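You operate a simulated robot arm through the tools that you are given. There is no shell and no other tool. Be economical: measure what you need, move in short steps, check, and stop when the job is done.

You are at the controls of a simulated two-armed robot. One attempt, no reset.

TASK
Pick up the brown parcel marked "Return" from the top of the repair bench with one hand, pass it to the other hand and put it on the top of the drawer case. Put two of the clean blue filters from the top of the repair bench on the top of the board bench. Fetch the small cream box from the top of the board bench and set it on the shelf under the packing table. Fetch the orange card and set it on top of the orange case. Fetch the orange module and set it on the top of the pump table. Do these in any order. Set down upright: brown parcel, clean blue filter, small cream box, orange module.

Only the result counts: the job must be done as asked and must still hold three seconds after the hand-in. Knocking over, shifting, dropping, spilling or breaking anything else fails it.

THE ROBOT
Two 7-joint arms with fingered hands on one trunk, on a base that drives. Base frame: it is fixed to the floor where the robot stands at the start and does not move with it; the origin is under the middle of the robot, x ahead of it, y to its left, z up; the surface under the hand at the start is at about z = 0.86. Units: m, rad, N and s.
The left shoulder is at the start at [0.06, 0.126, 1.205], the right one opposite. With the tool pointing down near the work surface each hand reaches from about 0.36 to 0.72 m from the robot's upright axis, wherever it stands, measured 20 degrees to its own side. Places, roughly: brown parcel [0.5, 0.25, 1]; clean blue filter (5x5x7 cm) [0.3, 0.7, 0.9]; orange card (6x10x4 cm) [-0.9, 1.4, 0.9]; orange case (16x15x3 cm) [-1.9, -0.2, 0.9]; orange module [-1.25, 1.5, 1]; shelf under the packing table [0.5, -2.9, 0.2]; small cream box (7x10x11 cm) [0, 1.4, 0.9]; top of the board bench [-0.7, 1.5, 0.8]; top of the drawer case [0.6, -0.9, 1.1]; top of the pump table [-1.9, 1.4, 0.8]. Payload 2.5 kg a hand.
Tool frame (each hand has its own): the origin (TCP) lies between the finger pads and is the grasp point; the fingertips stand 0.03 m ahead of it; z points along the fingers, y is the line along which they close. The gripper opens to 0.104 m. The gripper's body begins 0.035 m behind the TCP. The gripper is a hand of 5 fingers: y runs from the thumb to the fingers, the wrist lies at [-0.015, -0.104, -0.178] in the tool frame, and closing takes about 1.5 s.
Orientation is told as [roll, pitch, yaw] about the base's x, y, z axes, in that order, counted from this pose: with the fingers straight down and the wrist toward the robot, the tool's x, y and z point along [0, 1, 0], [1, 0, 0] and [0, 0, -1] of the base frame.

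THE INTERFACE
- The arms move only by the tool servo_tool. It takes "left_commands", "right_commands" or both (then of equal length, played together; a hand with none holds still); each is a list of rows, each a list of 7 numbers: the shift along the tool's x, y, z in units of 100 mm (1.0 is 100 mm), then the turn, a rotation vector about the tool's x, y, z in units of 120 degrees (1.0 is 120 degrees), then the gripper command, from -1 (fully open) to 1 (shut), values between in proportion. In form: [[x, y, z, ax, ay, az, fingers], ...]. A call has 1 to 12 rows; each row is the pose to reach, as a shift and turn from the pose commanded when the call began, along the tool's axes at that moment. A call with a number of a shift or a turn outside -1 to 1 is refused whole. A row lasts 0.2 s, in which the tool goes at most 0.05 m and 0.15 rad; a call with a longer step from one row to the next is refused whole, and so is a gripper value outside its range. Where a pose cannot be reached the arm comes as near as it can. A force on the tool above 40 N (or 10 N above the force at the start of the call, whichever is more), or a blocked arm, ends the call early, and 0.2 s more pass. The fingers move at their own pace (about 0.153 m/s each) and stop on an object; they squeeze with about 30 N. The grip force told is the motor's: it shows also when the fingers shut on nothing. Time passes only in rows, and 0.2 s behind the last, so rows that repeat a pose let the fingers close. The reply holds the time, the measured pose of the TCP, the force on the tool along the base axes, the opening and the grip force, in the units named above and with some noise, with the torque about the TCP (base axes, N m) and any sound that the robot's microphone picked up, and new pictures: "pictures" is both (left out), scene, wrist or none (wrist: the cameras of the hands that moved).
- Cameras (640 x 400 px; columns grow to the right, rows downward): "scene" is now at [0.1127, 0.0395, 1.4051]; the picture's right is [0.48, -0.88, 0.00], its down [-0.58, -0.31, -0.75] and it looks along [0.66, 0.36, -0.66] (base axes); focal length 274 px, centre (320, 200). "left" rides on the left gripper at [-0.08, -0.078, -0.141] in its tool frame; the picture's right is [-0.78, -0.30, 0.56], its down [0.54, -0.78, 0.33] and it looks along [0.33, 0.56, 0.76] (tool axes); focal length 247 px, centre (320, 200). "right" rides on the right gripper at [0.08, -0.078, -0.141] in its tool frame; the picture's right is [-0.78, 0.30, -0.56], its down [-0.53, -0.78, 0.33] and it looks along [-0.33, 0.56, 0.76] (tool axes); focal length 247 px, centre (320, 200). There is no depth. A picture from a camera that has moved, and an enlarged one, comes with that camera's place and axes in the base frame and with its lens.
- slide_trunk(by): slides the trunk up (or, below 0, down) by that many m; the arms and the scene camera ride with it, the base frame stays. It gives what a move gives, with no picture.
- drive_base(legs): drives the robot by 1 to 6 legs, each [ahead, left, turn to the left] in m, m and rad, along the robot's own axes; the way and the turn of a leg run together, so that a leg with both is an arc; at most 1.5 m and 3.142 rad a leg. The arms and the cameras ride along, it lands a little off, and it stops where it bumps. It gives what a move gives, and a new picture of the scene camera.
- set_grasp(shape, hand): the hand has 5 fingers and takes this shape, open, in about a second: jaw (thumb against the fingers, like two jaws); tri (thumb and two fingers); tip (a fingertip pinch); poke (one finger out to press); point (the index stretched); flat (the hand flat); cup (the hand cupped); fist (a fist). The gripper value then closes the fingers along that shape, each until it touches; the sizes above hold for jaw. It gives what a move gives, with no picture.
- turn_head(pan, tilt): turns the head with the scene camera to pan (to the left, within 1.501 rad either way) and tilt (down, from -0.506 to 1.204), counted from straight ahead of the robot. It gives what a move gives, and a new picture of the scene camera.
- inspect(camera, box): a new picture of the part [left, top, right, bottom] of that camera's present view, enlarged. It takes no simulated time.
- job_done(): hands the job in; it is judged then, once.

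Go step by step. Nothing tells you exact positions but the pictures and the camera data: compare them with the known pose of the tool, close in by small moves and look again before you grip or let go. The budget is 196 turns and 260 pictures, counting those below and the enlarged ones. Unless the task says otherwise, let go and move clear before handing in.

The tools are called after "Call:" as a command line: name --argument value ..., lists and objects as JSON in quotes. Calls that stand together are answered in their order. servo_tool: Moves the arms, as the interface text tells. Its arguments: {"type":"object","properties":{"left_commands":{"type":"array"},"right_commands":{"type":"array"},"pictures":{"type":"string","enum":["both","scene","wrist","none"]}},"required":[]} The other tools are called the same way: slide_trunk (by) slides the trunk up or down; set_grasp (shape, hand) gives the hand a shape; drive_base (legs) drives the base; turn_head (pan, tilt) turns the head that bears the scene camera; inspect (camera, box) takes an enlarged picture of a part of a camera's view; job_done () hands the job in.

At the start:

```text
t: 0.0
left_eef_pos: [0.3695, 0.3945, 1.1632]
left_tool_rot: [0.0, 0.001, 0.0]
left_force: [-1.0, 0.0, 0.5]
left_moment: [0.02, -0.01, 0.01]
left_width: 0.1035
left_finger_force: 0.2
left_shape: jaw
right_eef_pos: [0.3791, 0.061, 1.1675]
right_tool_rot: [-0.001, 0.0, 0.0]
right_force: [-0.7, 0.2, 0.4]
right_moment: [-0.01, 0.01, 0.01]
right_width: 0.1036
right_finger_force: 0.2
right_shape: jaw
trunk travel left (down, up): [-0.6, 0.34]
robot x, y, heading: [-0.0021, -0.0013, 0.003]
head pan, tilt: [0.499, 0.716]
```

scene: 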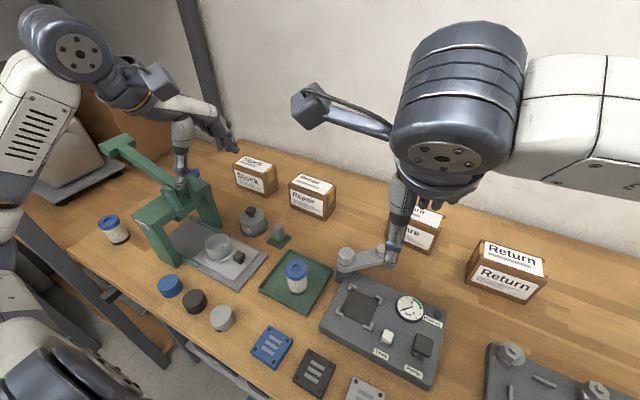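
right: 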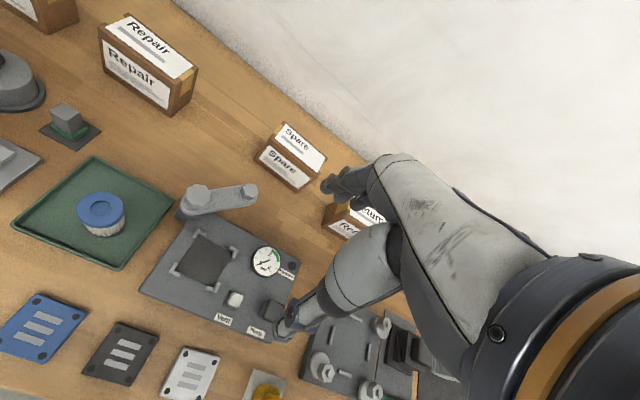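
left: 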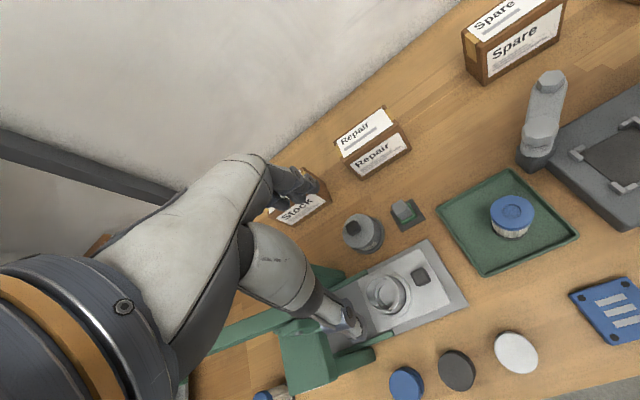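

I see the bench with four brown parcels (Return at the right, about [0.59,-0.15]), a filter on the green tray and one at the far left. I'll look closer before moving.

Call:
inspect --camera "scene" --box '[60, 130, 380, 330]'

Call:
turn_head --pan -0.4 --tilt 0.6

Call:
turn_head --pan 1.3 --tilt 0.5

```text
2.00 times, centred on (220, 230) of scene
camera zoom: at [0.1127, 0.0395, 1.4051], right [0.48, -0.88, 0.0], down [-0.58, -0.31, -0.75], along [0.66, 0.36, -0.66], focal length 548 px, centre (520, 140)
```

zoom: 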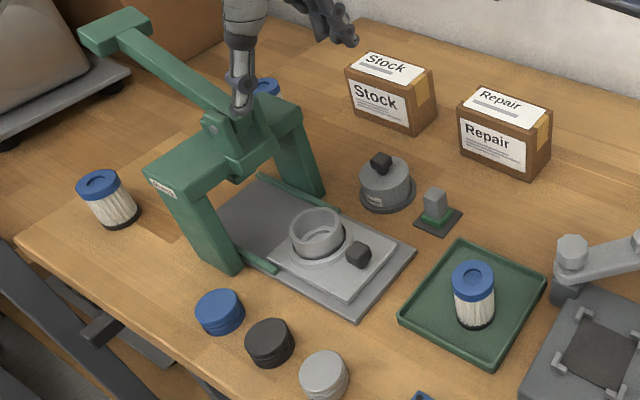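

```text
t: 1.2
left_eef_pos: [0.3689, 0.3954, 1.1642]
left_tool_rot: [0.0, -0.001, 0.001]
left_force: [0.6, 0.0, -0.5]
left_moment: [0.01, 0.02, -0.02]
left_width: 0.1034
left_finger_force: 0.0
left_shape: jaw
right_eef_pos: [0.3787, 0.0627, 1.1666]
right_tool_rot: [-0.002, 0.0, 0.0]
right_force: [1.1, -0.1, 0.8]
right_moment: [0.01, 0.01, -0.01]
right_width: 0.1038
right_finger_force: 0.0
right_shape: jaw
trunk travel left (down, up): [-0.6, 0.34]
robot x, y, heading: [0.0015, -0.002, 0.001]
head pan, tilt: [-0.4, 0.6]
camera scene: at [0.1201, -0.0351, 1.4151], right [-0.39, -0.92, 0.0], down [-0.52, 0.22, -0.83], along [0.76, -0.32, -0.57], focal length 274 px, centre (320, 200)
```

scene: 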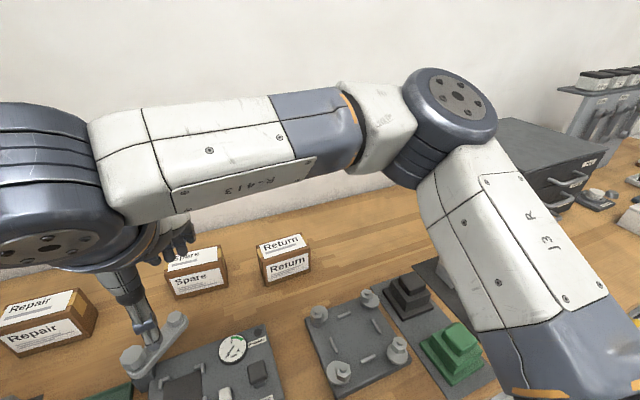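

```text
t: 2.9
left_eef_pos: [0.3687, 0.394, 1.1637]
left_tool_rot: [0.0, 0.001, 0.0]
left_force: [0.2, -0.6, -0.1]
left_moment: [-0.01, 0.03, -0.02]
left_width: 0.1036
left_finger_force: 0.1
left_shape: jaw
right_eef_pos: [0.3786, 0.0621, 1.1683]
right_tool_rot: [-0.001, 0.0, -0.001]
right_force: [0.3, -0.1, -0.9]
right_moment: [0.0, 0.02, -0.04]
right_width: 0.1036
right_finger_force: 0.1
right_shape: jaw
trunk travel left (down, up): [-0.6, 0.34]
robot x, y, heading: [-0.004, 0.0016, -0.0]
head pan, tilt: [1.3, 0.499]
camera scene: at [0.0631, 0.0869, 1.4242], right [0.96, -0.27, 0.0], down [-0.13, -0.46, -0.88], along [0.24, 0.85, -0.48], focal length 274 px, centre (320, 200)
```

scene: 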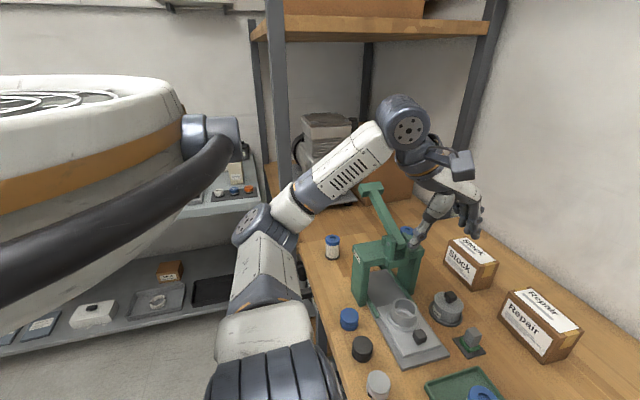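

The left filters and the Return parcel (about [0.6,-0.13], top ~0.94) are visible. I'll aim the head at the parcel and zoom to measure its size and yaw.

Call:
turn_head --pan -0.25 --tilt 0.75

Call:
inspect --camera "scene" --box '[200, 100, 440, 250]'

Call:
inspect --camera "scene" --box '[320, 0, 640, 200]'

```text
t: 4.6
left_eef_pos: [0.3691, 0.3955, 1.1632]
left_tool_rot: [0.0, 0.001, 0.0]
left_force: [0.2, -0.2, -0.4]
left_moment: [0.02, -0.02, 0.03]
left_width: 0.1033
left_finger_force: 0.1
left_shape: jaw
right_eef_pos: [0.3796, 0.0616, 1.1671]
right_tool_rot: [0.0, 0.0, 0.0]
right_force: [0.3, 0.1, -0.4]
right_moment: [0.01, -0.04, -0.03]
right_width: 0.1036
right_finger_force: 0.1
right_shape: jaw
trunk travel left (down, up): [-0.6, 0.34]
robot x, y, heading: [0.0025, -0.0005, -0.0]
head pan, tilt: [-0.25, 0.75]
camera scene: at [0.119, -0.0212, 1.4022], right [-0.25, -0.97, 0.0], down [-0.66, 0.17, -0.73], along [0.71, -0.18, -0.68], focal length 274 px, centre (320, 200)
```

scene: 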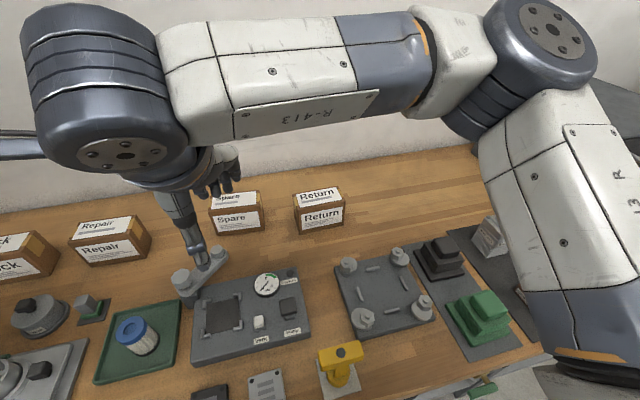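

```text
2.67 times, centred on (320, 175) of scene
camera zoom: at [0.119, -0.0212, 1.4022], right [-0.25, -0.97, 0.0], down [-0.66, 0.17, -0.73], along [0.71, -0.18, -0.68], focal length 730 px, centre (320, 267)
```

zoom: 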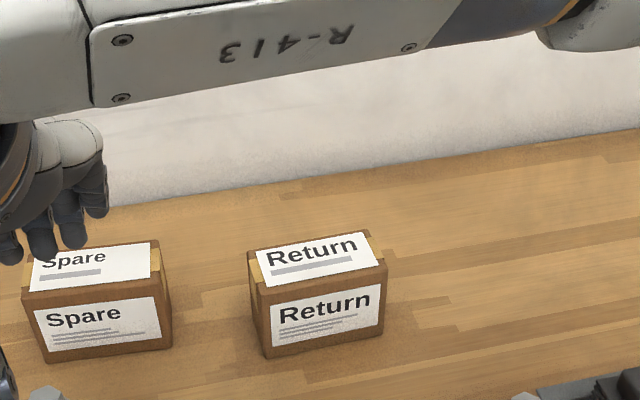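

```text
2.00 times, centred on (480, 100) of scene
camera zoom: at [0.119, -0.0212, 1.4022], right [-0.25, -0.97, 0.0], down [-0.66, 0.17, -0.73], along [0.71, -0.18, -0.68], focal length 548 px, centre (0, 400)
```

zoom: 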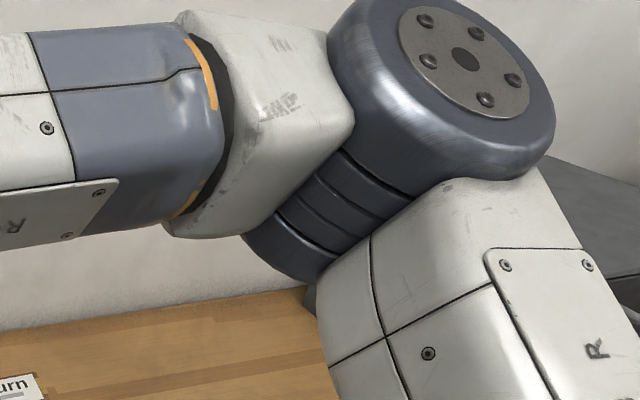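

The parcel spans x .578–.628, y -.20…-.08, z .855–.95 with almost no yaw. I'll bring the right hand over, tilted 30° so it comes from the right, leaving the left end free for the other hand.

Call:
servo_tool --right_commands '[[-0.25, 0.25, 0, 0, 0.06, 0, -1], [-0.5, 0.5, 0, 0, 0.125, 0, -1], [-0.75, 0.75, 0, 0, 0.19, 0, -1], [-1, 1, 0, 0, 0.25, 0, -1], [-1, 1, 0, 0, 0.25, 0, -1]]' --pictures "none"

Call:
servo_tool --right_commands '[[-0.43, 0.33, -0.25, 0, 0, 0, -1], [-0.87, 0.67, -0.5, 0, 0, 0, -1], [-0.95, 1, -0.6, 0, 0, 0, -1], [-0.95, 1, -0.6, 0, 0, 0, -1]]'

```text
t: 5.8
left_eef_pos: [0.3687, 0.3965, 1.1644]
left_tool_rot: [0.0, 0.0, 0.002]
left_force: [-0.6, 0.1, -0.2]
left_moment: [0.01, -0.05, 0.04]
left_width: 0.1036
left_finger_force: 0.0
left_shape: jaw
right_eef_pos: [0.4799, -0.0369, 1.166]
right_tool_rot: [0.524, 0.001, 0.0]
right_force: [0.8, 0.5, 0.8]
right_moment: [0.01, 0.01, 0.02]
right_width: 0.1039
right_finger_force: 0.0
right_shape: jaw
trunk travel left (down, up): [-0.6, 0.34]
robot x, y, heading: [0.004, 0.0004, -0.001]
head pan, tilt: [-0.25, 0.75]
```

```text
refused: row 1 steps farther than a row can; nothing moved
```

Right hand tilted as intended; continuing with smaller steps.

Call:
servo_tool --right_commands '[[-0.31, 0.33, 0, 0, 0, 0, -1], [-0.62, 0.66, 0, 0, 0, 0, -1], [-0.93, 1, 0, 0, 0, 0, -1], [-0.93, 1, 0, 0, 0, 0, -1]]'

```text
t: 6.8
left_eef_pos: [0.3684, 0.3954, 1.163]
left_tool_rot: [0.001, 0.001, 0.001]
left_force: [-0.3, -0.1, 0.9]
left_moment: [-0.01, 0.0, 0.02]
left_width: 0.1033
left_finger_force: 0.1
left_shape: jaw
right_eef_pos: [0.5791, -0.1199, 1.1199]
right_tool_rot: [0.524, 0.001, 0.0]
right_force: [-0.4, 0.0, -0.8]
right_moment: [0.0, -0.02, 0.02]
right_width: 0.1039
right_finger_force: 0.1
right_shape: jaw
trunk travel left (down, up): [-0.6, 0.34]
robot x, y, heading: [0.0012, -0.0004, 0.002]
head pan, tilt: [-0.25, 0.75]
camera scene: at [0.1188, -0.0211, 1.4022], right [-0.25, -0.97, 0.0], down [-0.66, 0.17, -0.73], along [0.71, -0.18, -0.68], focal length 274 px, centre (320, 200)
camera right: at [0.5013, -0.1199, 1.282], right [0.3, -0.95, 0.09], down [-0.78, -0.3, -0.56], along [0.56, 0.09, -0.83], focal length 247 px, centre (320, 200)
```

scene: 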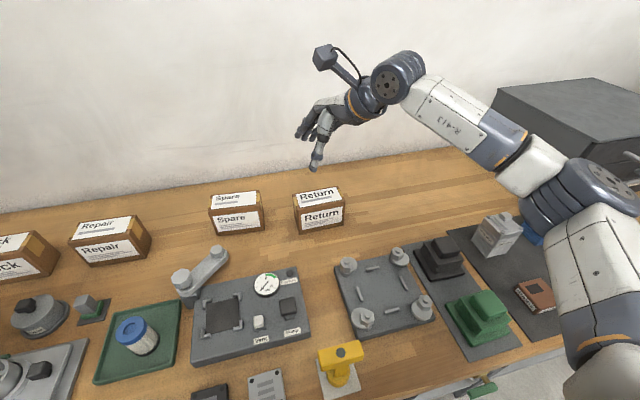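
right: 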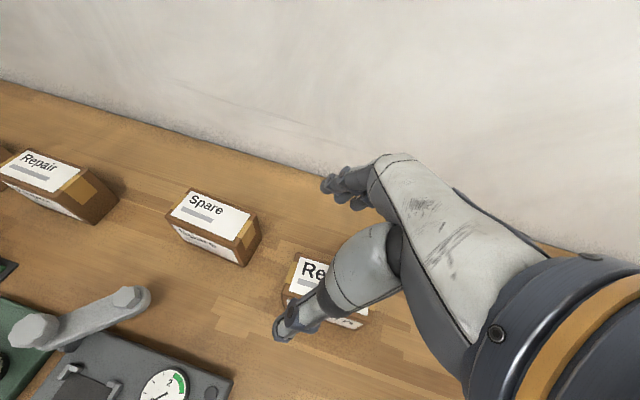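

Hand is right above and slightly left/near of the parcel. I'll step to above it and check.

Call:
servo_tool --right_commands '[[-0.3, 0.08, 0.22, 0, 0, 0, -1], [-0.6, 0.16, 0.45, 0, 0, 0, -1], [-0.85, 0.24, 0.67, 0, 0, 0, -1], [-0.85, 0.24, 0.67, 0, 0, 0, -1]]'

Call:
inspect --camera "scene" --box '[240, 100, 400, 250]'

```text
t: 7.8
left_eef_pos: [0.3682, 0.394, 1.1632]
left_tool_rot: [0.001, 0.0, 0.0]
left_force: [-0.3, -0.2, -1.3]
left_moment: [0.03, 0.01, -0.03]
left_width: 0.104
left_finger_force: 0.0
left_shape: jaw
right_eef_pos: [0.6027, -0.1604, 1.0198]
right_tool_rot: [0.524, 0.0, -0.001]
right_force: [1.1, 0.8, 0.4]
right_moment: [-0.01, 0.03, -0.01]
right_width: 0.1037
right_finger_force: 0.1
right_shape: jaw
trunk travel left (down, up): [-0.6, 0.34]
robot x, y, heading: [0.0011, 0.0014, -0.002]
head pan, tilt: [-0.25, 0.75]
camera scene: at [0.1189, -0.0212, 1.4022], right [-0.25, -0.97, 0.0], down [-0.66, 0.17, -0.73], along [0.71, -0.18, -0.68], focal length 274 px, centre (320, 200)
camera right: at [0.5251, -0.1611, 1.1812], right [0.3, -0.95, 0.09], down [-0.78, -0.3, -0.56], along [0.56, 0.09, -0.83], focal length 247 px, centre (320, 200)
```

scene: 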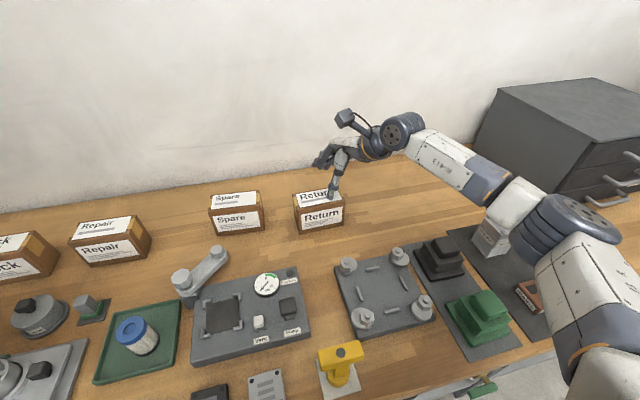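
right: 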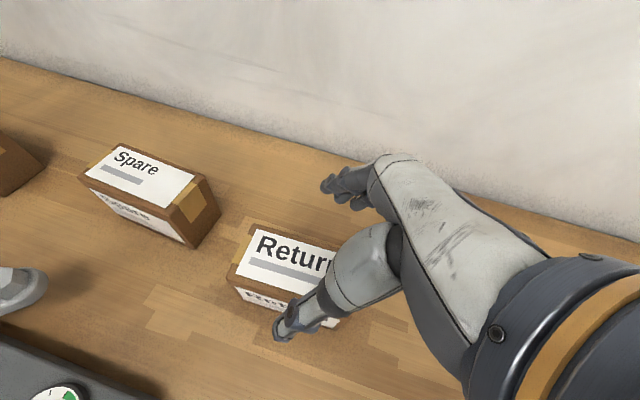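

```text
2.67 times, centred on (320, 175) of scene
camera zoom: at [0.1189, -0.0212, 1.4022], right [-0.25, -0.97, 0.0], down [-0.66, 0.17, -0.73], along [0.71, -0.18, -0.68], focal length 730 px, centre (320, 267)
```

zoom: 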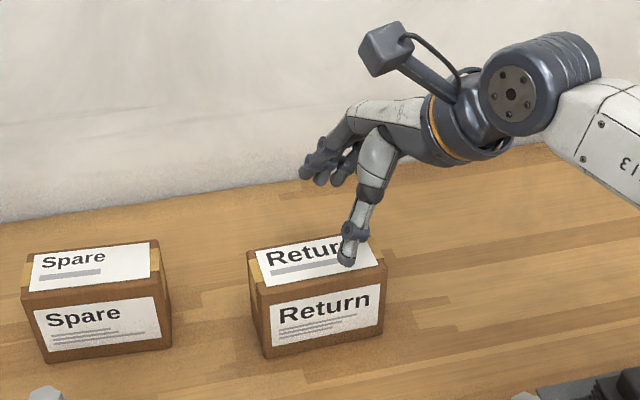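

Aligned. Descend vertically 0.097 and close.

Call:
servo_tool --right_commands '[[-0.2, 0, 0.3, 0, 0, 0, -1], [-0.38, 0, 0.58, 0, 0, 0, -1], [-0.53, 0, 0.82, 0, 0, 0, -1], [-0.53, 0, 0.82, 0, 0, 0, -1], [-0.53, 0, 0.82, 0, 0, 0, 1], [-0.53, 0, 0.82, 0, 0, 0, 1], [-0.53, 0, 0.82, 0, 0, 0, 1], [-0.53, 0, 0.82, 0, 0, 0, 1], [-0.53, 0, 0.82, 0, 0, 0, 1], [-0.53, 0, 0.82, 0, 0, 0, 1], [-0.53, 0, 0.82, 0, 0, 0, 1]]'

```text
t: 10.2
left_eef_pos: [0.3687, 0.3956, 1.1638]
left_tool_rot: [0.001, -0.001, 0.0]
left_force: [1.1, -0.1, 0.1]
left_moment: [-0.01, 0.01, -0.01]
left_width: 0.1034
left_finger_force: 0.0
left_shape: jaw
right_eef_pos: [0.6029, -0.1665, 0.9245]
right_tool_rot: [0.523, -0.002, 0.001]
right_force: [1.9, -0.4, 4.7]
right_moment: [-0.06, -0.36, -0.01]
right_width: 0.0726
right_finger_force: 29.8
right_shape: jaw
trunk travel left (down, up): [-0.6, 0.34]
robot x, y, heading: [-0.0038, -0.0016, -0.001]
head pan, tilt: [-0.25, 0.75]
camera scene: at [0.1188, -0.0212, 1.4023], right [-0.25, -0.97, 0.0], down [-0.66, 0.17, -0.73], along [0.71, -0.18, -0.68], focal length 274 px, centre (320, 200)
camera right: at [0.5251, -0.1657, 1.086], right [0.3, -0.95, 0.09], down [-0.78, -0.3, -0.56], along [0.56, 0.09, -0.83], focal length 247 px, centre (320, 200)
```

scene: 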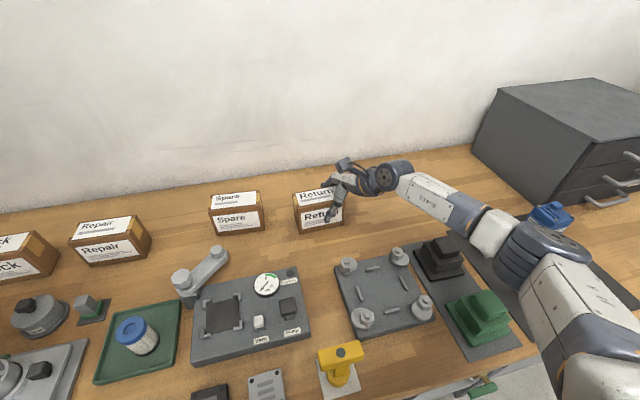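
right: 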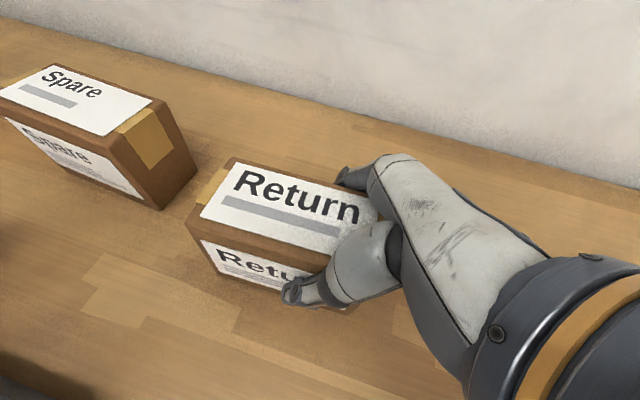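

Gripped (0.073 wide). Lift straight up, then draw back toward the robot.

Call:
servo_tool --right_commands '[[0.2, 0, -0.36, 0, 0, 0, 1], [0.4, 0, -0.7, 0, 0, 0, 1], [0.55, 0, -1.0, 0, 0, 0, 1], [0.55, -0.4, -1.0, 0, 0, 0, 1], [0.75, -0.8, -1.0, 0, 0, 0, 1], [0.95, -1, -1.0, 0, 0, 0, 1]]' --pictures "scene"

```text
t: 11.6
left_eef_pos: [0.3689, 0.3952, 1.1636]
left_tool_rot: [0.001, 0.0, 0.001]
left_force: [0.4, 0.2, -0.3]
left_moment: [-0.01, 0.02, 0.0]
left_width: 0.1034
left_finger_force: 0.1
left_shape: jaw
right_eef_pos: [0.5016, -0.1334, 1.0584]
right_tool_rot: [0.523, 0.0, 0.0]
right_force: [-0.5, 0.0, -2.8]
right_moment: [-0.04, 0.04, -0.02]
right_width: 0.0722
right_finger_force: 29.6
right_shape: jaw
trunk travel left (down, up): [-0.6, 0.34]
robot x, y, heading: [-0.003, -0.0026, -0.005]
head pan, tilt: [-0.25, 0.75]
camera scene: at [0.1191, -0.0212, 1.4022], right [-0.25, -0.97, 0.0], down [-0.66, 0.17, -0.73], along [0.71, -0.18, -0.68], focal length 274 px, centre (320, 200)
```

scene: 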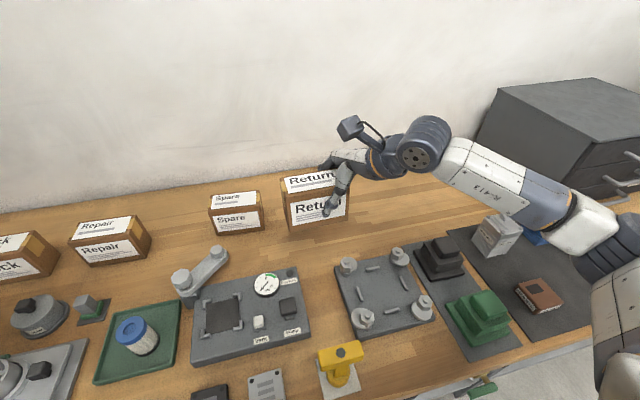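

Parcel is held firmly. I'll shift it up and left to a handover spot, and at the same time turn the left hand so its fingers point to the right.

Call:
servo_tool --right_commands '[[0.33, 0.1, -0.04, 0, 0, 0, 1], [0.66, 0.2, -0.08, 0, 0, 0, 1], [1, 0.3, -0.12, 0, 0, 0, 1], [1, 0.3, -0.12, 0, 0, 0, 1], [1, 0.3, -0.12, 0, 0, 0, 1], [1, 0.3, -0.12, 0, 0, 0, 1], [1, 0.3, -0.12, 0, 0, 0, 1], [1, 0.3, -0.12, 0, 0, 0, 1], [1, 0.3, -0.12, 0, 0, 0, 1], [1, 0.3, -0.12, 0, 0, 0, 1], [1, 0.3, -0.12, 0, 0, 0, 1]]' --left_commands '[[0, 0.1, 0.0, 0, -0.067, 0, -1], [0, 0.2, 0.0, 0, -0.133, 0, -1], [0, 0.3, 0, 0, -0.2, 0, -1], [0, 0.4, 0, 0, -0.267, 0, -1], [0, 0.5, 0, 0, -0.333, 0, -1], [0, 0.6, 0, 0, -0.4, 0, -1], [-0.2, 0.7, 0, 0, -0.467, 0, -1], [-0.4, 0.8, 0.1, 0, -0.533, 0, -1], [-0.6, 0.9, 0.2, 0, -0.6, 0, -1], [-0.8, 1, 0.3, 0, -0.667, 0, -1], [-0.8, 1, 0.3, 0, -0.667, 0, -1]]'

```text
t: 14.0
left_eef_pos: [0.4692, 0.3161, 1.1359]
left_tool_rot: [-1.399, 0.0, 0.0]
left_force: [-0.3, -0.6, -0.7]
left_moment: [0.01, -0.02, 0.01]
left_width: 0.1036
left_finger_force: 0.1
left_shape: jaw
right_eef_pos: [0.5354, -0.0512, 1.1178]
right_tool_rot: [0.523, 0.001, 0.001]
right_force: [-0.4, 0.4, -2.1]
right_moment: [-0.04, 0.03, -0.01]
right_width: 0.0717
right_finger_force: 29.9
right_shape: jaw
trunk travel left (down, up): [-0.6, 0.34]
robot x, y, heading: [-0.0034, -0.0011, -0.002]
head pan, tilt: [-0.25, 0.75]
camera scene: at [0.1191, -0.0212, 1.4022], right [-0.25, -0.97, 0.0], down [-0.66, 0.17, -0.73], along [0.71, -0.18, -0.68], focal length 274 px, centre (320, 200)
camera right: at [0.4582, -0.0503, 1.2786], right [0.3, -0.95, 0.09], down [-0.78, -0.3, -0.56], along [0.56, 0.09, -0.83], focal length 247 px, centre (320, 200)
camera left: at [0.3898, 0.4415, 1.2381], right [-0.3, -0.68, 0.67], down [-0.78, -0.24, -0.58], along [0.56, -0.69, -0.46], focal length 247 px, centre (320, 200)
```

scene: 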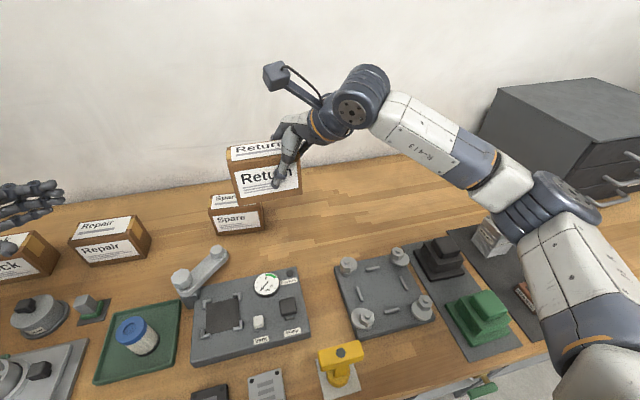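
right: 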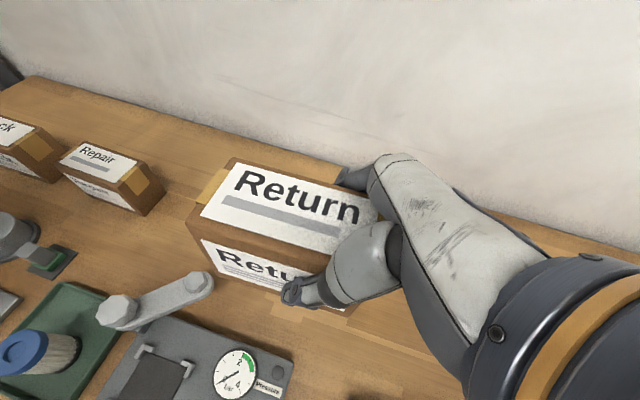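
left: 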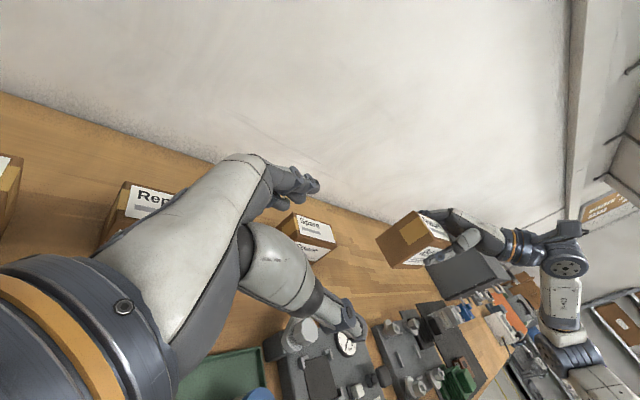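

The camera confirms the parcel's left face near [.533,.034,1.098]. Bring the left hand in to just short of it.

Call:
servo_tool --left_commands '[[0.07, 0.22, 0.33, 0, 0, 0, -1], [0.14, 0.44, 0.66, 0, 0, 0, -1], [0.22, 0.66, 1, 0, 0, 0, -1], [0.22, 0.66, 1, 0, 0, 0, -1]]' --pictures "none"

Call:
servo_tool --left_commands '[[0, 0, 0.45, 0, 0, 0, -1], [0, 0, 0.9, 0, 0, 0, -1], [0, 0, 0.9, 0, 0, 0, -1]]'

Call:
inspect --camera "scene" --box '[140, 80, 380, 230]'

```text
t: 15.0
left_eef_pos: [0.5337, 0.2195, 1.0949]
left_tool_rot: [-1.397, 0.001, 0.001]
left_force: [-0.2, 0.3, 0.7]
left_moment: [0.01, 0.0, 0.01]
left_width: 0.1036
left_finger_force: 0.0
left_shape: jaw
right_eef_pos: [0.5348, -0.0495, 1.1165]
right_tool_rot: [0.523, 0.0, 0.001]
right_force: [0.5, 0.0, -2.6]
right_moment: [-0.06, 0.0, -0.03]
right_width: 0.072
right_finger_force: 29.4
right_shape: jaw
trunk travel left (down, up): [-0.6, 0.34]
robot x, y, heading: [-0.0018, -0.0014, -0.004]
head pan, tilt: [-0.25, 0.75]
```

```text
t: 15.8
left_eef_pos: [0.534, 0.1301, 1.08]
left_tool_rot: [-1.397, 0.0, -0.001]
left_force: [0.0, -0.7, 0.3]
left_moment: [-0.02, 0.02, 0.01]
left_width: 0.1037
left_finger_force: 0.1
left_shape: jaw
right_eef_pos: [0.5357, -0.0493, 1.1169]
right_tool_rot: [0.523, 0.0, 0.002]
right_force: [-0.2, -0.7, -2.6]
right_moment: [-0.04, -0.04, -0.01]
right_width: 0.072
right_finger_force: 30.2
right_shape: jaw
trunk travel left (down, up): [-0.6, 0.34]
robot x, y, heading: [0.0013, -0.0051, -0.001]
head pan, tilt: [-0.25, 0.75]
camera scene: at [0.1192, -0.0211, 1.4022], right [-0.25, -0.97, 0.0], down [-0.66, 0.17, -0.73], along [0.71, -0.18, -0.68], focal length 274 px, centre (320, 200)
camera left: at [0.456, 0.2567, 1.1816], right [-0.3, -0.68, 0.67], down [-0.78, -0.23, -0.58], along [0.56, -0.69, -0.46], focal length 247 px, centre (320, 200)
```

scene: 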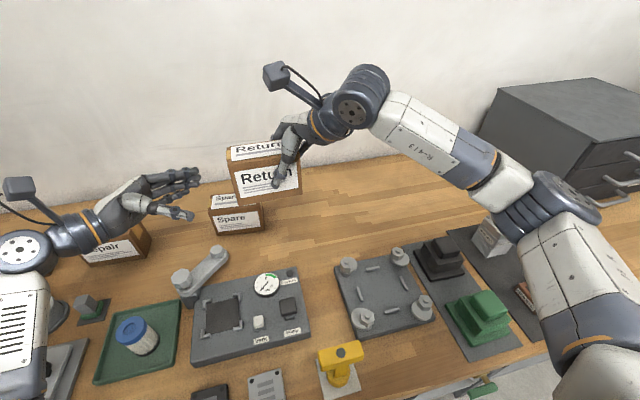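
left: 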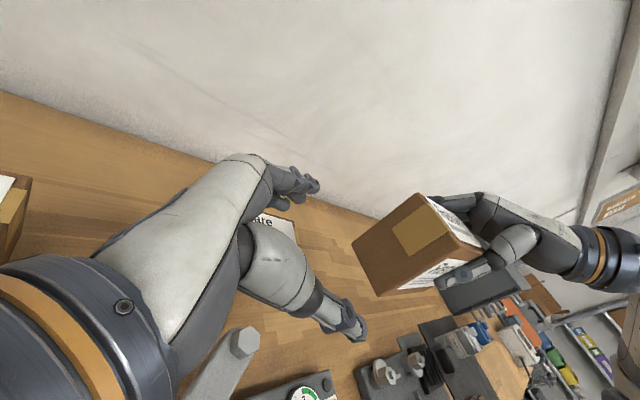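

```text
2.67 times, centred on (260, 155) of scene
camera zoom: at [0.1192, -0.0211, 1.4022], right [-0.25, -0.97, 0.0], down [-0.66, 0.17, -0.73], along [0.71, -0.18, -0.68], focal length 730 px, centre (480, 320)
```

zoom: 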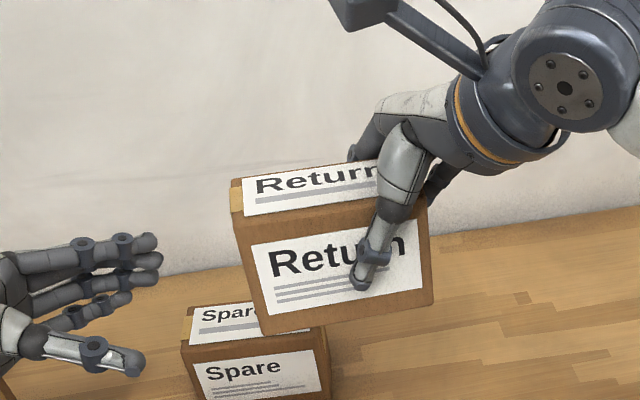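

Left hand lines up with the parcel's left end; slide in and, if no contact force, close.

Call:
servo_tool --left_commands '[[-0.08, 0.02, 0.33, 0, 0, 0, -1], [-0.16, 0.02, 0.66, 0, 0, 0, -1], [-0.23, 0.02, 1, 0, 0, 0, -1], [-0.23, 0.02, 1, 0, 0, 0, -1]]'

Call:
inspect --camera "scene" --box '[140, 80, 380, 230]'

```text
t: 16.8
left_eef_pos: [0.5376, 0.0299, 1.0841]
left_tool_rot: [-1.397, 0.001, 0.0]
left_force: [-0.2, 0.3, 0.2]
left_moment: [-0.02, 0.0, 0.0]
left_width: 0.104
left_finger_force: 0.0
left_shape: jaw
right_eef_pos: [0.5357, -0.0497, 1.1162]
right_tool_rot: [0.524, 0.0, 0.002]
right_force: [0.8, -0.1, -2.2]
right_moment: [-0.06, -0.02, 0.01]
right_width: 0.072
right_finger_force: 29.4
right_shape: jaw
trunk travel left (down, up): [-0.6, 0.34]
robot x, y, heading: [0.0002, 0.0025, -0.002]
head pan, tilt: [-0.25, 0.75]
camera scene: at [0.1192, -0.0211, 1.4022], right [-0.25, -0.97, 0.0], down [-0.66, 0.17, -0.73], along [0.71, -0.18, -0.68], focal length 274 px, centre (320, 200)
camera left: at [0.4591, 0.155, 1.1863], right [-0.3, -0.68, 0.67], down [-0.78, -0.23, -0.58], along [0.56, -0.69, -0.46], focal length 247 px, centre (320, 200)
```

scene: 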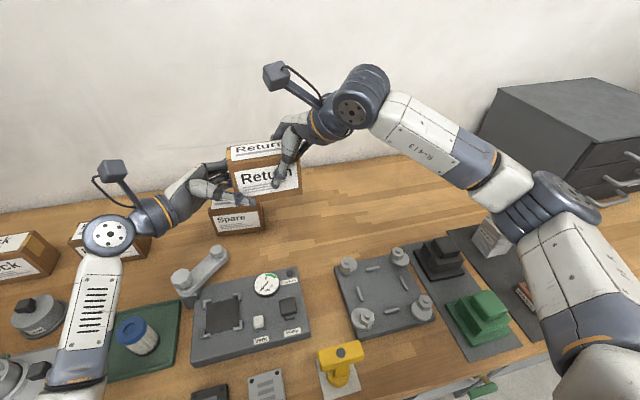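
left: 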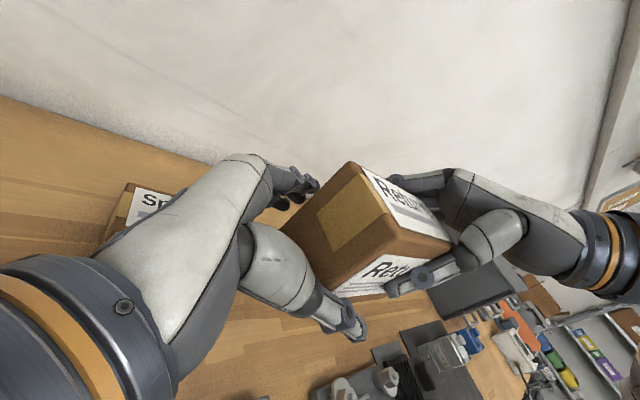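

```text
2.67 times, centred on (260, 155) of scene
camera zoom: at [0.1192, -0.0211, 1.4022], right [-0.25, -0.97, 0.0], down [-0.66, 0.17, -0.73], along [0.71, -0.18, -0.68], focal length 730 px, centre (480, 320)
```

zoom: 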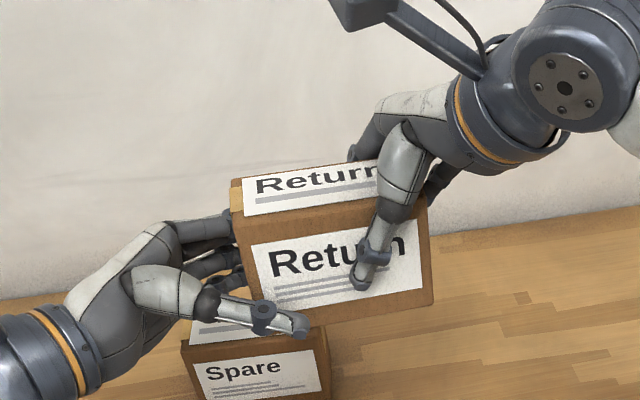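

The left hand is a bit low; raise 1.5 cm, go 1 cm deeper, then close.

Call:
servo_tool --left_commands '[[-0.17, -0.02, 0.0, 0, 0, 0, -1], [-0.17, -0.02, 0.1, 0, 0, 0, -1], [-0.17, -0.02, 0.1, 0, 0, 0, 1], [-0.17, -0.02, 0.1, 0, 0, 0, 1], [-0.17, -0.02, 0.1, 0, 0, 0, 1], [-0.17, -0.02, 0.1, 0, 0, 0, 1], [-0.17, -0.02, 0.1, 0, 0, 0, 1], [-0.17, -0.02, 0.1, 0, 0, 0, 1], [-0.17, -0.02, 0.1, 0, 0, 0, 1], [-0.17, -0.02, 0.1, 0, 0, 0, 1]]'

Call:
inspect --camera "scene" --box '[140, 80, 380, 230]'

```text
t: 19.0
left_eef_pos: [0.5353, 0.0163, 1.0982]
left_tool_rot: [-1.397, -0.001, 0.0]
left_force: [-0.1, -1.2, 1.1]
left_moment: [0.0, -0.1, -0.07]
left_width: 0.0558
left_finger_force: 30.1
left_shape: jaw
right_eef_pos: [0.5359, -0.05, 1.1161]
right_tool_rot: [0.523, -0.002, 0.002]
right_force: [0.0, 1.1, -1.9]
right_moment: [-0.04, 0.14, 0.02]
right_width: 0.072
right_finger_force: 30.1
right_shape: jaw
trunk travel left (down, up): [-0.6, 0.34]
robot x, y, heading: [-0.0005, 0.0007, 0.001]
head pan, tilt: [-0.25, 0.75]
camera scene: at [0.1192, -0.0213, 1.4022], right [-0.25, -0.97, 0.0], down [-0.66, 0.17, -0.73], along [0.71, -0.18, -0.68], focal length 274 px, centre (320, 200)
camera left: at [0.4561, 0.1422, 1.2015], right [-0.3, -0.68, 0.67], down [-0.78, -0.23, -0.58], along [0.56, -0.69, -0.46], focal length 247 px, centre (320, 200)
```

scene: 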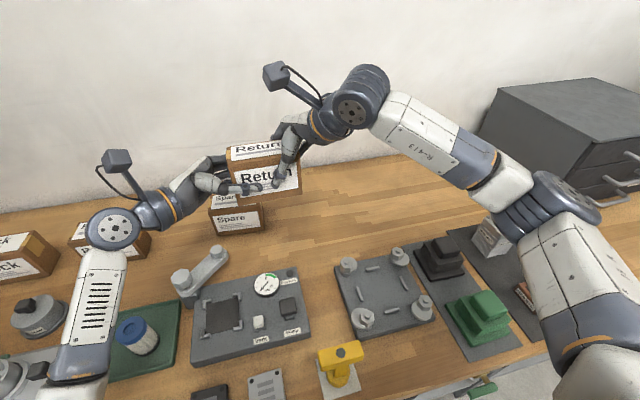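
left: 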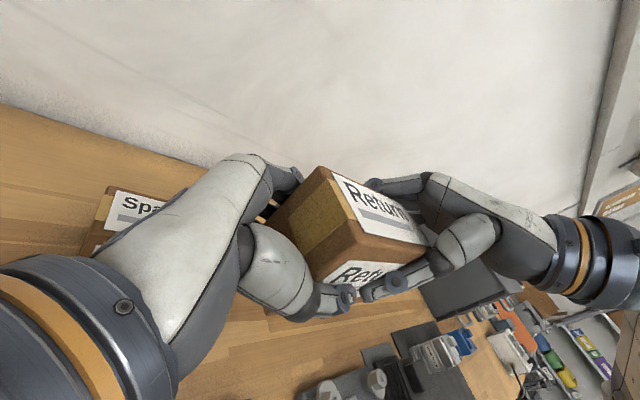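

```text
2.67 times, centred on (260, 155) of scene
camera zoom: at [0.1192, -0.0213, 1.4022], right [-0.25, -0.97, 0.0], down [-0.66, 0.17, -0.73], along [0.71, -0.18, -0.68], focal length 730 px, centre (480, 320)
```

zoom: 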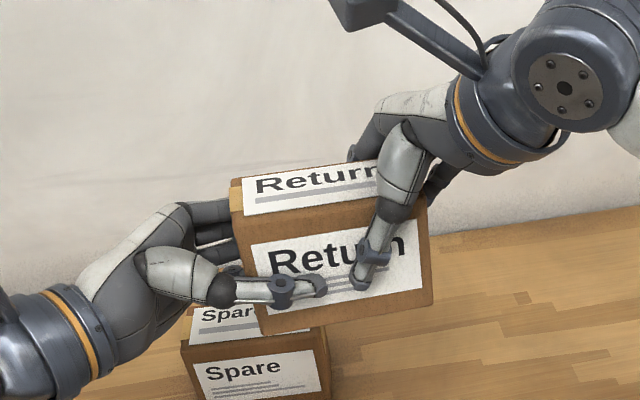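

The left hand holds the parcel (30 N). Now open the right hand and back it off along its own axis.

Call:
servo_tool --right_commands '[[0, 0, 0, 0, 0, 0, 0.3], [0, 0, 0, 0, 0, 0, -0.3], [0, 0, 0, 0, 0, 0, -1], [0, 0, 0, 0, 0, 0, -1], [0, 0, 0, 0, 0, 0, -1], [0, 0, 0, 0, 0, 0, -1], [0, 0, -0.3, 0, 0, 0, -1], [0, 0, -0.6, 0, 0, 0, -1], [-0.2, 0, -1, 0, 0, 0, -1], [-0.5, 0, -1, 0, 0, 0, -1]]' --pictures "scene"

Call:
inspect --camera "scene" --box '[140, 80, 380, 230]'

```text
t: 21.2
left_eef_pos: [0.537, 0.0161, 1.0987]
left_tool_rot: [-1.396, 0.002, 0.002]
left_force: [-0.8, -0.2, -0.5]
left_moment: [0.1, -0.04, -0.02]
left_width: 0.0555
left_finger_force: 29.5
left_shape: jaw
right_eef_pos: [0.5333, -0.1456, 1.1786]
right_tool_rot: [0.525, 0.0, 0.002]
right_force: [0.2, -0.3, 0.4]
right_moment: [-0.01, -0.01, 0.01]
right_width: 0.1036
right_finger_force: 0.0
right_shape: jaw
trunk travel left (down, up): [-0.6, 0.34]
robot x, y, heading: [0.0002, -0.001, 0.0]
head pan, tilt: [-0.25, 0.75]
camera scene: at [0.1193, -0.0216, 1.4022], right [-0.25, -0.97, 0.0], down [-0.66, 0.17, -0.73], along [0.71, -0.18, -0.68], focal length 274 px, centre (320, 200)
```

scene: 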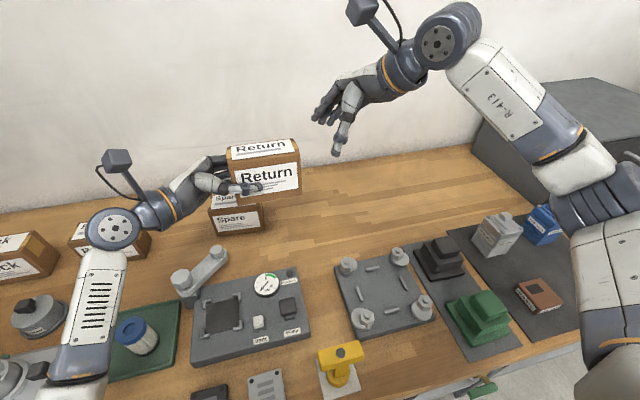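

```text
2.67 times, centred on (260, 155) of scene
camera zoom: at [0.1193, -0.0216, 1.4022], right [-0.25, -0.97, 0.0], down [-0.66, 0.17, -0.73], along [0.71, -0.18, -0.68], focal length 730 px, centre (480, 320)
```

zoom: 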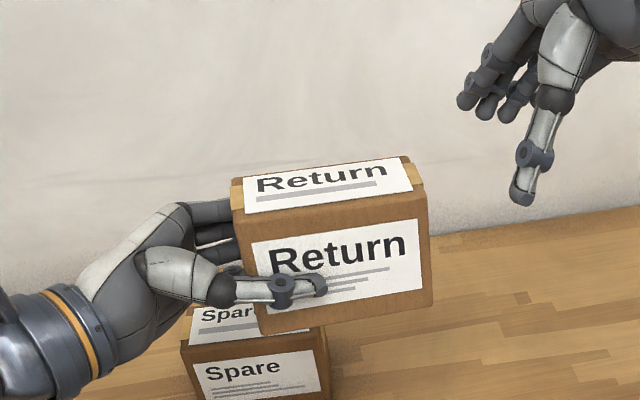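

Handover succeeded and the parcel is level in the left hand. Retract the right hand up and back so it is out of the way, then look at the drawer case.

Call:
servo_tool --right_commands '[[0.12, -0.25, -0.25, 0, 0, 0, -1], [0.25, -0.5, -0.5, 0, 0, 0, -1], [0.37, -0.75, -0.7, 0, 0, 0, -1], [0.5, -1, -0.87, 0, 0, 0, -1]]' --pictures "none"

Call:
servo_tool --right_commands '[[0.12, -0.25, -0.25, 0, 0, 0, -1], [0.25, -0.5, -0.5, 0, 0, 0, -1], [0.37, -0.75, -0.7, 0, 0, 0, -1], [0.5, -1, -0.87, 0, 0, 0, -1]]' --pictures "none"

Call:
turn_head --pan -0.9 --tilt 0.5

```text
t: 22.2
left_eef_pos: [0.5338, 0.0174, 1.0987]
left_tool_rot: [-1.396, 0.0, -0.001]
left_force: [1.4, 0.5, -0.6]
left_moment: [0.08, 0.02, 0.0]
left_width: 0.0556
left_finger_force: 29.7
left_shape: jaw
right_eef_pos: [0.4312, -0.1454, 1.2809]
right_tool_rot: [0.524, 0.001, 0.001]
right_force: [-0.2, 0.1, -0.3]
right_moment: [-0.01, 0.0, 0.02]
right_width: 0.1039
right_finger_force: 0.1
right_shape: jaw
trunk travel left (down, up): [-0.6, 0.34]
robot x, y, heading: [0.0003, -0.0016, 0.002]
head pan, tilt: [-0.25, 0.75]
```

```text
t: 23.2
left_eef_pos: [0.5346, 0.017, 1.1]
left_tool_rot: [-1.398, 0.0, -0.003]
left_force: [-0.3, 0.4, -0.5]
left_moment: [0.11, 0.02, 0.02]
left_width: 0.0557
left_finger_force: 30.0
left_shape: jaw
right_eef_pos: [0.331, -0.1442, 1.3815]
right_tool_rot: [0.522, 0.0, 0.001]
right_force: [0.2, 1.1, 0.4]
right_moment: [-0.01, -0.03, 0.01]
right_width: 0.1036
right_finger_force: 0.1
right_shape: jaw
trunk travel left (down, up): [-0.6, 0.34]
robot x, y, heading: [0.0026, 0.0021, -0.002]
head pan, tilt: [-0.25, 0.75]
```

```text
t: 24.2
left_eef_pos: [0.5343, 0.0167, 1.0991]
left_tool_rot: [-1.397, 0.001, 0.0]
left_force: [-0.6, -0.7, 0.5]
left_moment: [0.09, 0.0, -0.02]
left_width: 0.0557
left_finger_force: 29.8
left_shape: jaw
right_eef_pos: [0.3333, -0.1445, 1.3813]
right_tool_rot: [0.523, 0.0, 0.0]
right_force: [0.3, 0.5, 0.3]
right_moment: [0.02, 0.0, -0.02]
right_width: 0.1038
right_finger_force: 0.0
right_shape: jaw
trunk travel left (down, up): [-0.6, 0.34]
robot x, y, heading: [-0.0002, -0.0009, -0.0]
head pan, tilt: [-0.901, 0.499]
camera scene: at [0.0955, -0.0721, 1.4241], right [-0.78, -0.62, 0.0], down [-0.3, 0.38, -0.88], along [0.55, -0.69, -0.48], focal length 274 px, centre (320, 200)
```

scene: 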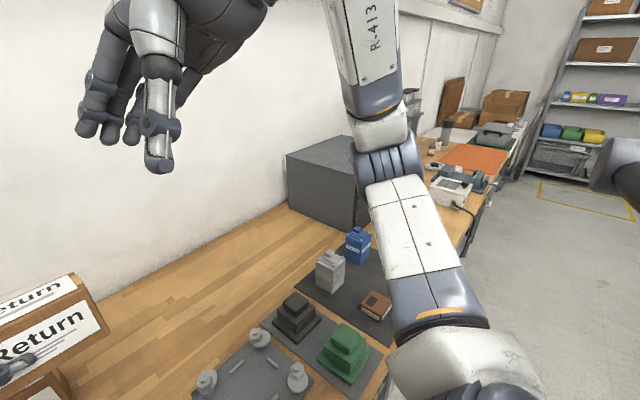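

The drawer case stands at about x .45–.8, y from -.76 on, top z≈1.09. I'll raise the trunk so the parcel clears it and drive right.

Call:
slide_trunk --by 0.12

Call:
drive_base --legs '[[0, -0.6, 0]]'

Call:
turn_head --pan -0.5 --tilt 0.65

```text
t: 25.7
left_eef_pos: [0.5363, 0.0158, 1.2184]
left_tool_rot: [-1.397, 0.001, 0.001]
left_force: [-1.2, 0.7, -2.7]
left_moment: [0.08, -0.01, -0.03]
left_width: 0.0559
left_finger_force: 30.4
left_shape: jaw
right_eef_pos: [0.3338, -0.1447, 1.5022]
right_tool_rot: [0.525, 0.0, 0.001]
right_force: [-0.6, -0.6, 0.9]
right_moment: [-0.02, 0.0, 0.04]
right_width: 0.1037
right_finger_force: 0.0
right_shape: jaw
trunk travel left (down, up): [-0.72, 0.22]
robot x, y, heading: [-0.0018, -0.0004, 0.002]
head pan, tilt: [-0.901, 0.499]
```

```text
t: 29.1
left_eef_pos: [0.5355, -0.5884, 1.2182]
left_tool_rot: [-1.395, -0.002, 0.001]
left_force: [0.2, -0.2, -2.7]
left_moment: [0.1, 0.0, -0.03]
left_width: 0.0556
left_finger_force: 29.7
left_shape: jaw
right_eef_pos: [0.333, -0.7492, 1.5022]
right_tool_rot: [0.521, 0.0, 0.003]
right_force: [1.3, 0.3, 0.2]
right_moment: [0.0, 0.0, -0.03]
right_width: 0.1036
right_finger_force: 0.1
right_shape: jaw
trunk travel left (down, up): [-0.72, 0.22]
robot x, y, heading: [0.0038, -0.6056, 0.004]
head pan, tilt: [-0.901, 0.499]
camera scene: at [0.0964, -0.6774, 1.5441], right [-0.78, -0.62, 0.0], down [-0.3, 0.37, -0.88], along [0.55, -0.69, -0.48], focal length 274 px, centre (320, 200)
```

scene: 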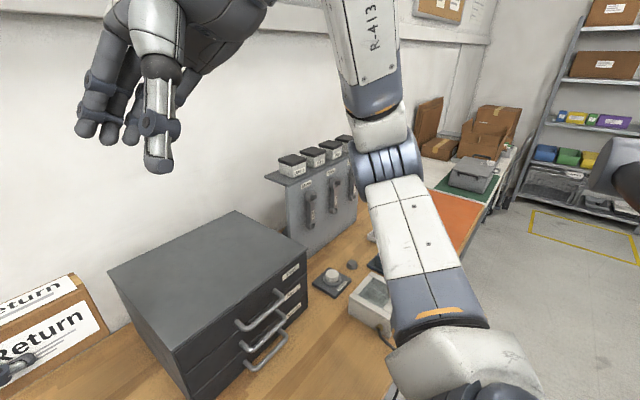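

```text
t: 30.0
left_eef_pos: [0.5355, -0.5881, 1.2188]
left_tool_rot: [-1.397, 0.0, 0.0]
left_force: [-0.4, 0.0, -2.6]
left_moment: [0.09, 0.0, 0.0]
left_width: 0.0554
left_finger_force: 29.9
left_shape: jaw
right_eef_pos: [0.3341, -0.75, 1.5016]
right_tool_rot: [0.524, 0.001, 0.003]
right_force: [-0.1, 0.0, -0.1]
right_moment: [0.03, 0.03, 0.01]
right_width: 0.1041
right_finger_force: 0.0
right_shape: jaw
trunk travel left (down, up): [-0.72, 0.22]
robot x, y, heading: [-0.002, -0.6036, 0.004]
head pan, tilt: [-0.499, 0.649]
camera scene: at [0.116, -0.6474, 1.5308], right [-0.48, -0.88, 0.0], down [-0.53, 0.29, -0.8], along [0.7, -0.38, -0.6], focal length 274 px, centre (320, 200)
```

scene: 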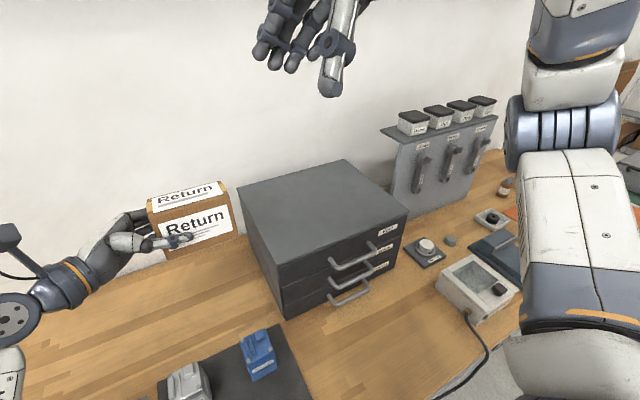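

The case top spans x .50–.80, y -1.09…-.755 at z≈1.09. Drive another 0.31 m right, then reach 9 cm forward.

Call:
drive_base --legs '[[0, -0.31, 0]]'

Call:
servo_tool --left_commands '[[0, 0.3, 0, 0, 0, 0, 1], [0, 0.6, 0, 0, 0, 0, 1], [0, 0.9, 0, 0, 0, 0, 1], [0, 0.9, 0, 0, 0, 0, 1]]' --pictures "scene"

```text
t: 32.1
left_eef_pos: [0.5372, -0.8899, 1.2188]
left_tool_rot: [-1.396, 0.0, 0.011]
left_force: [-1.4, -0.8, -1.5]
left_moment: [0.1, 0.0, 0.02]
left_width: 0.0557
left_finger_force: 30.1
left_shape: jaw
right_eef_pos: [0.3376, -1.0546, 1.5021]
right_tool_rot: [0.525, 0.0, 0.011]
right_force: [-0.1, 0.5, 0.1]
right_moment: [0.0, -0.02, -0.01]
right_width: 0.1037
right_finger_force: 0.2
right_shape: jaw
trunk travel left (down, up): [-0.72, 0.22]
robot x, y, heading: [0.0044, -0.9104, 0.008]
head pan, tilt: [-0.499, 0.649]
camera scene: at [0.1185, -0.9542, 1.5308], right [-0.47, -0.88, 0.0], down [-0.53, 0.28, -0.8], along [0.7, -0.37, -0.6], focal length 274 px, centre (320, 200)
```

scene: 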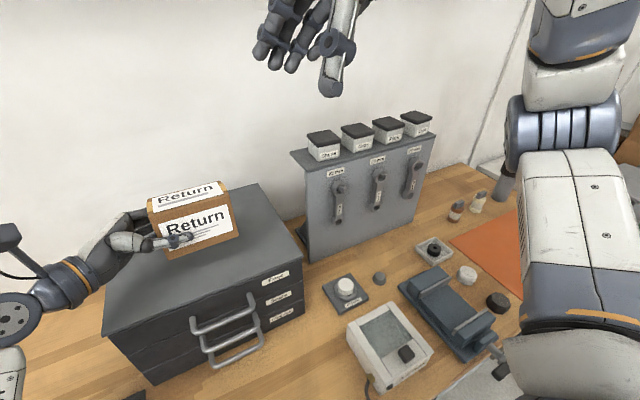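

```text
t: 33.1
left_eef_pos: [0.6306, -0.889, 1.2195]
left_tool_rot: [-1.396, 0.0, 0.011]
left_force: [-0.6, 0.5, -2.7]
left_moment: [0.09, 0.0, -0.03]
left_width: 0.0558
left_finger_force: 29.5
left_shape: jaw
right_eef_pos: [0.3366, -1.0543, 1.502]
right_tool_rot: [0.523, 0.001, 0.011]
right_force: [0.1, -0.4, -0.2]
right_moment: [-0.05, 0.02, 0.01]
right_width: 0.104
right_finger_force: 0.0
right_shape: jaw
trunk travel left (down, up): [-0.72, 0.22]
robot x, y, heading: [0.0023, -0.915, 0.012]
head pan, tilt: [-0.499, 0.649]
camera scene: at [0.1182, -0.9536, 1.5308], right [-0.47, -0.88, 0.0], down [-0.53, 0.28, -0.8], along [0.7, -0.37, -0.6], focal length 274 px, centre (320, 200)
```

scene: 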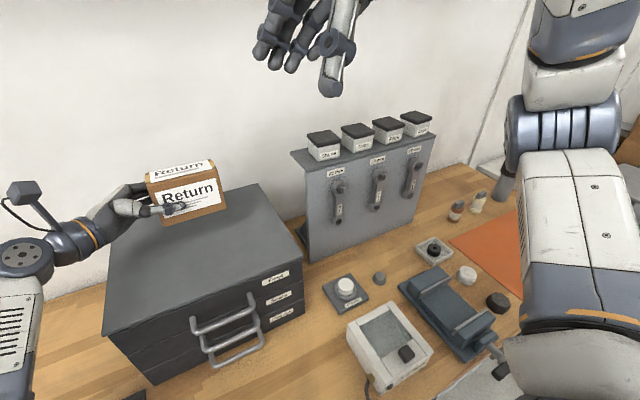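

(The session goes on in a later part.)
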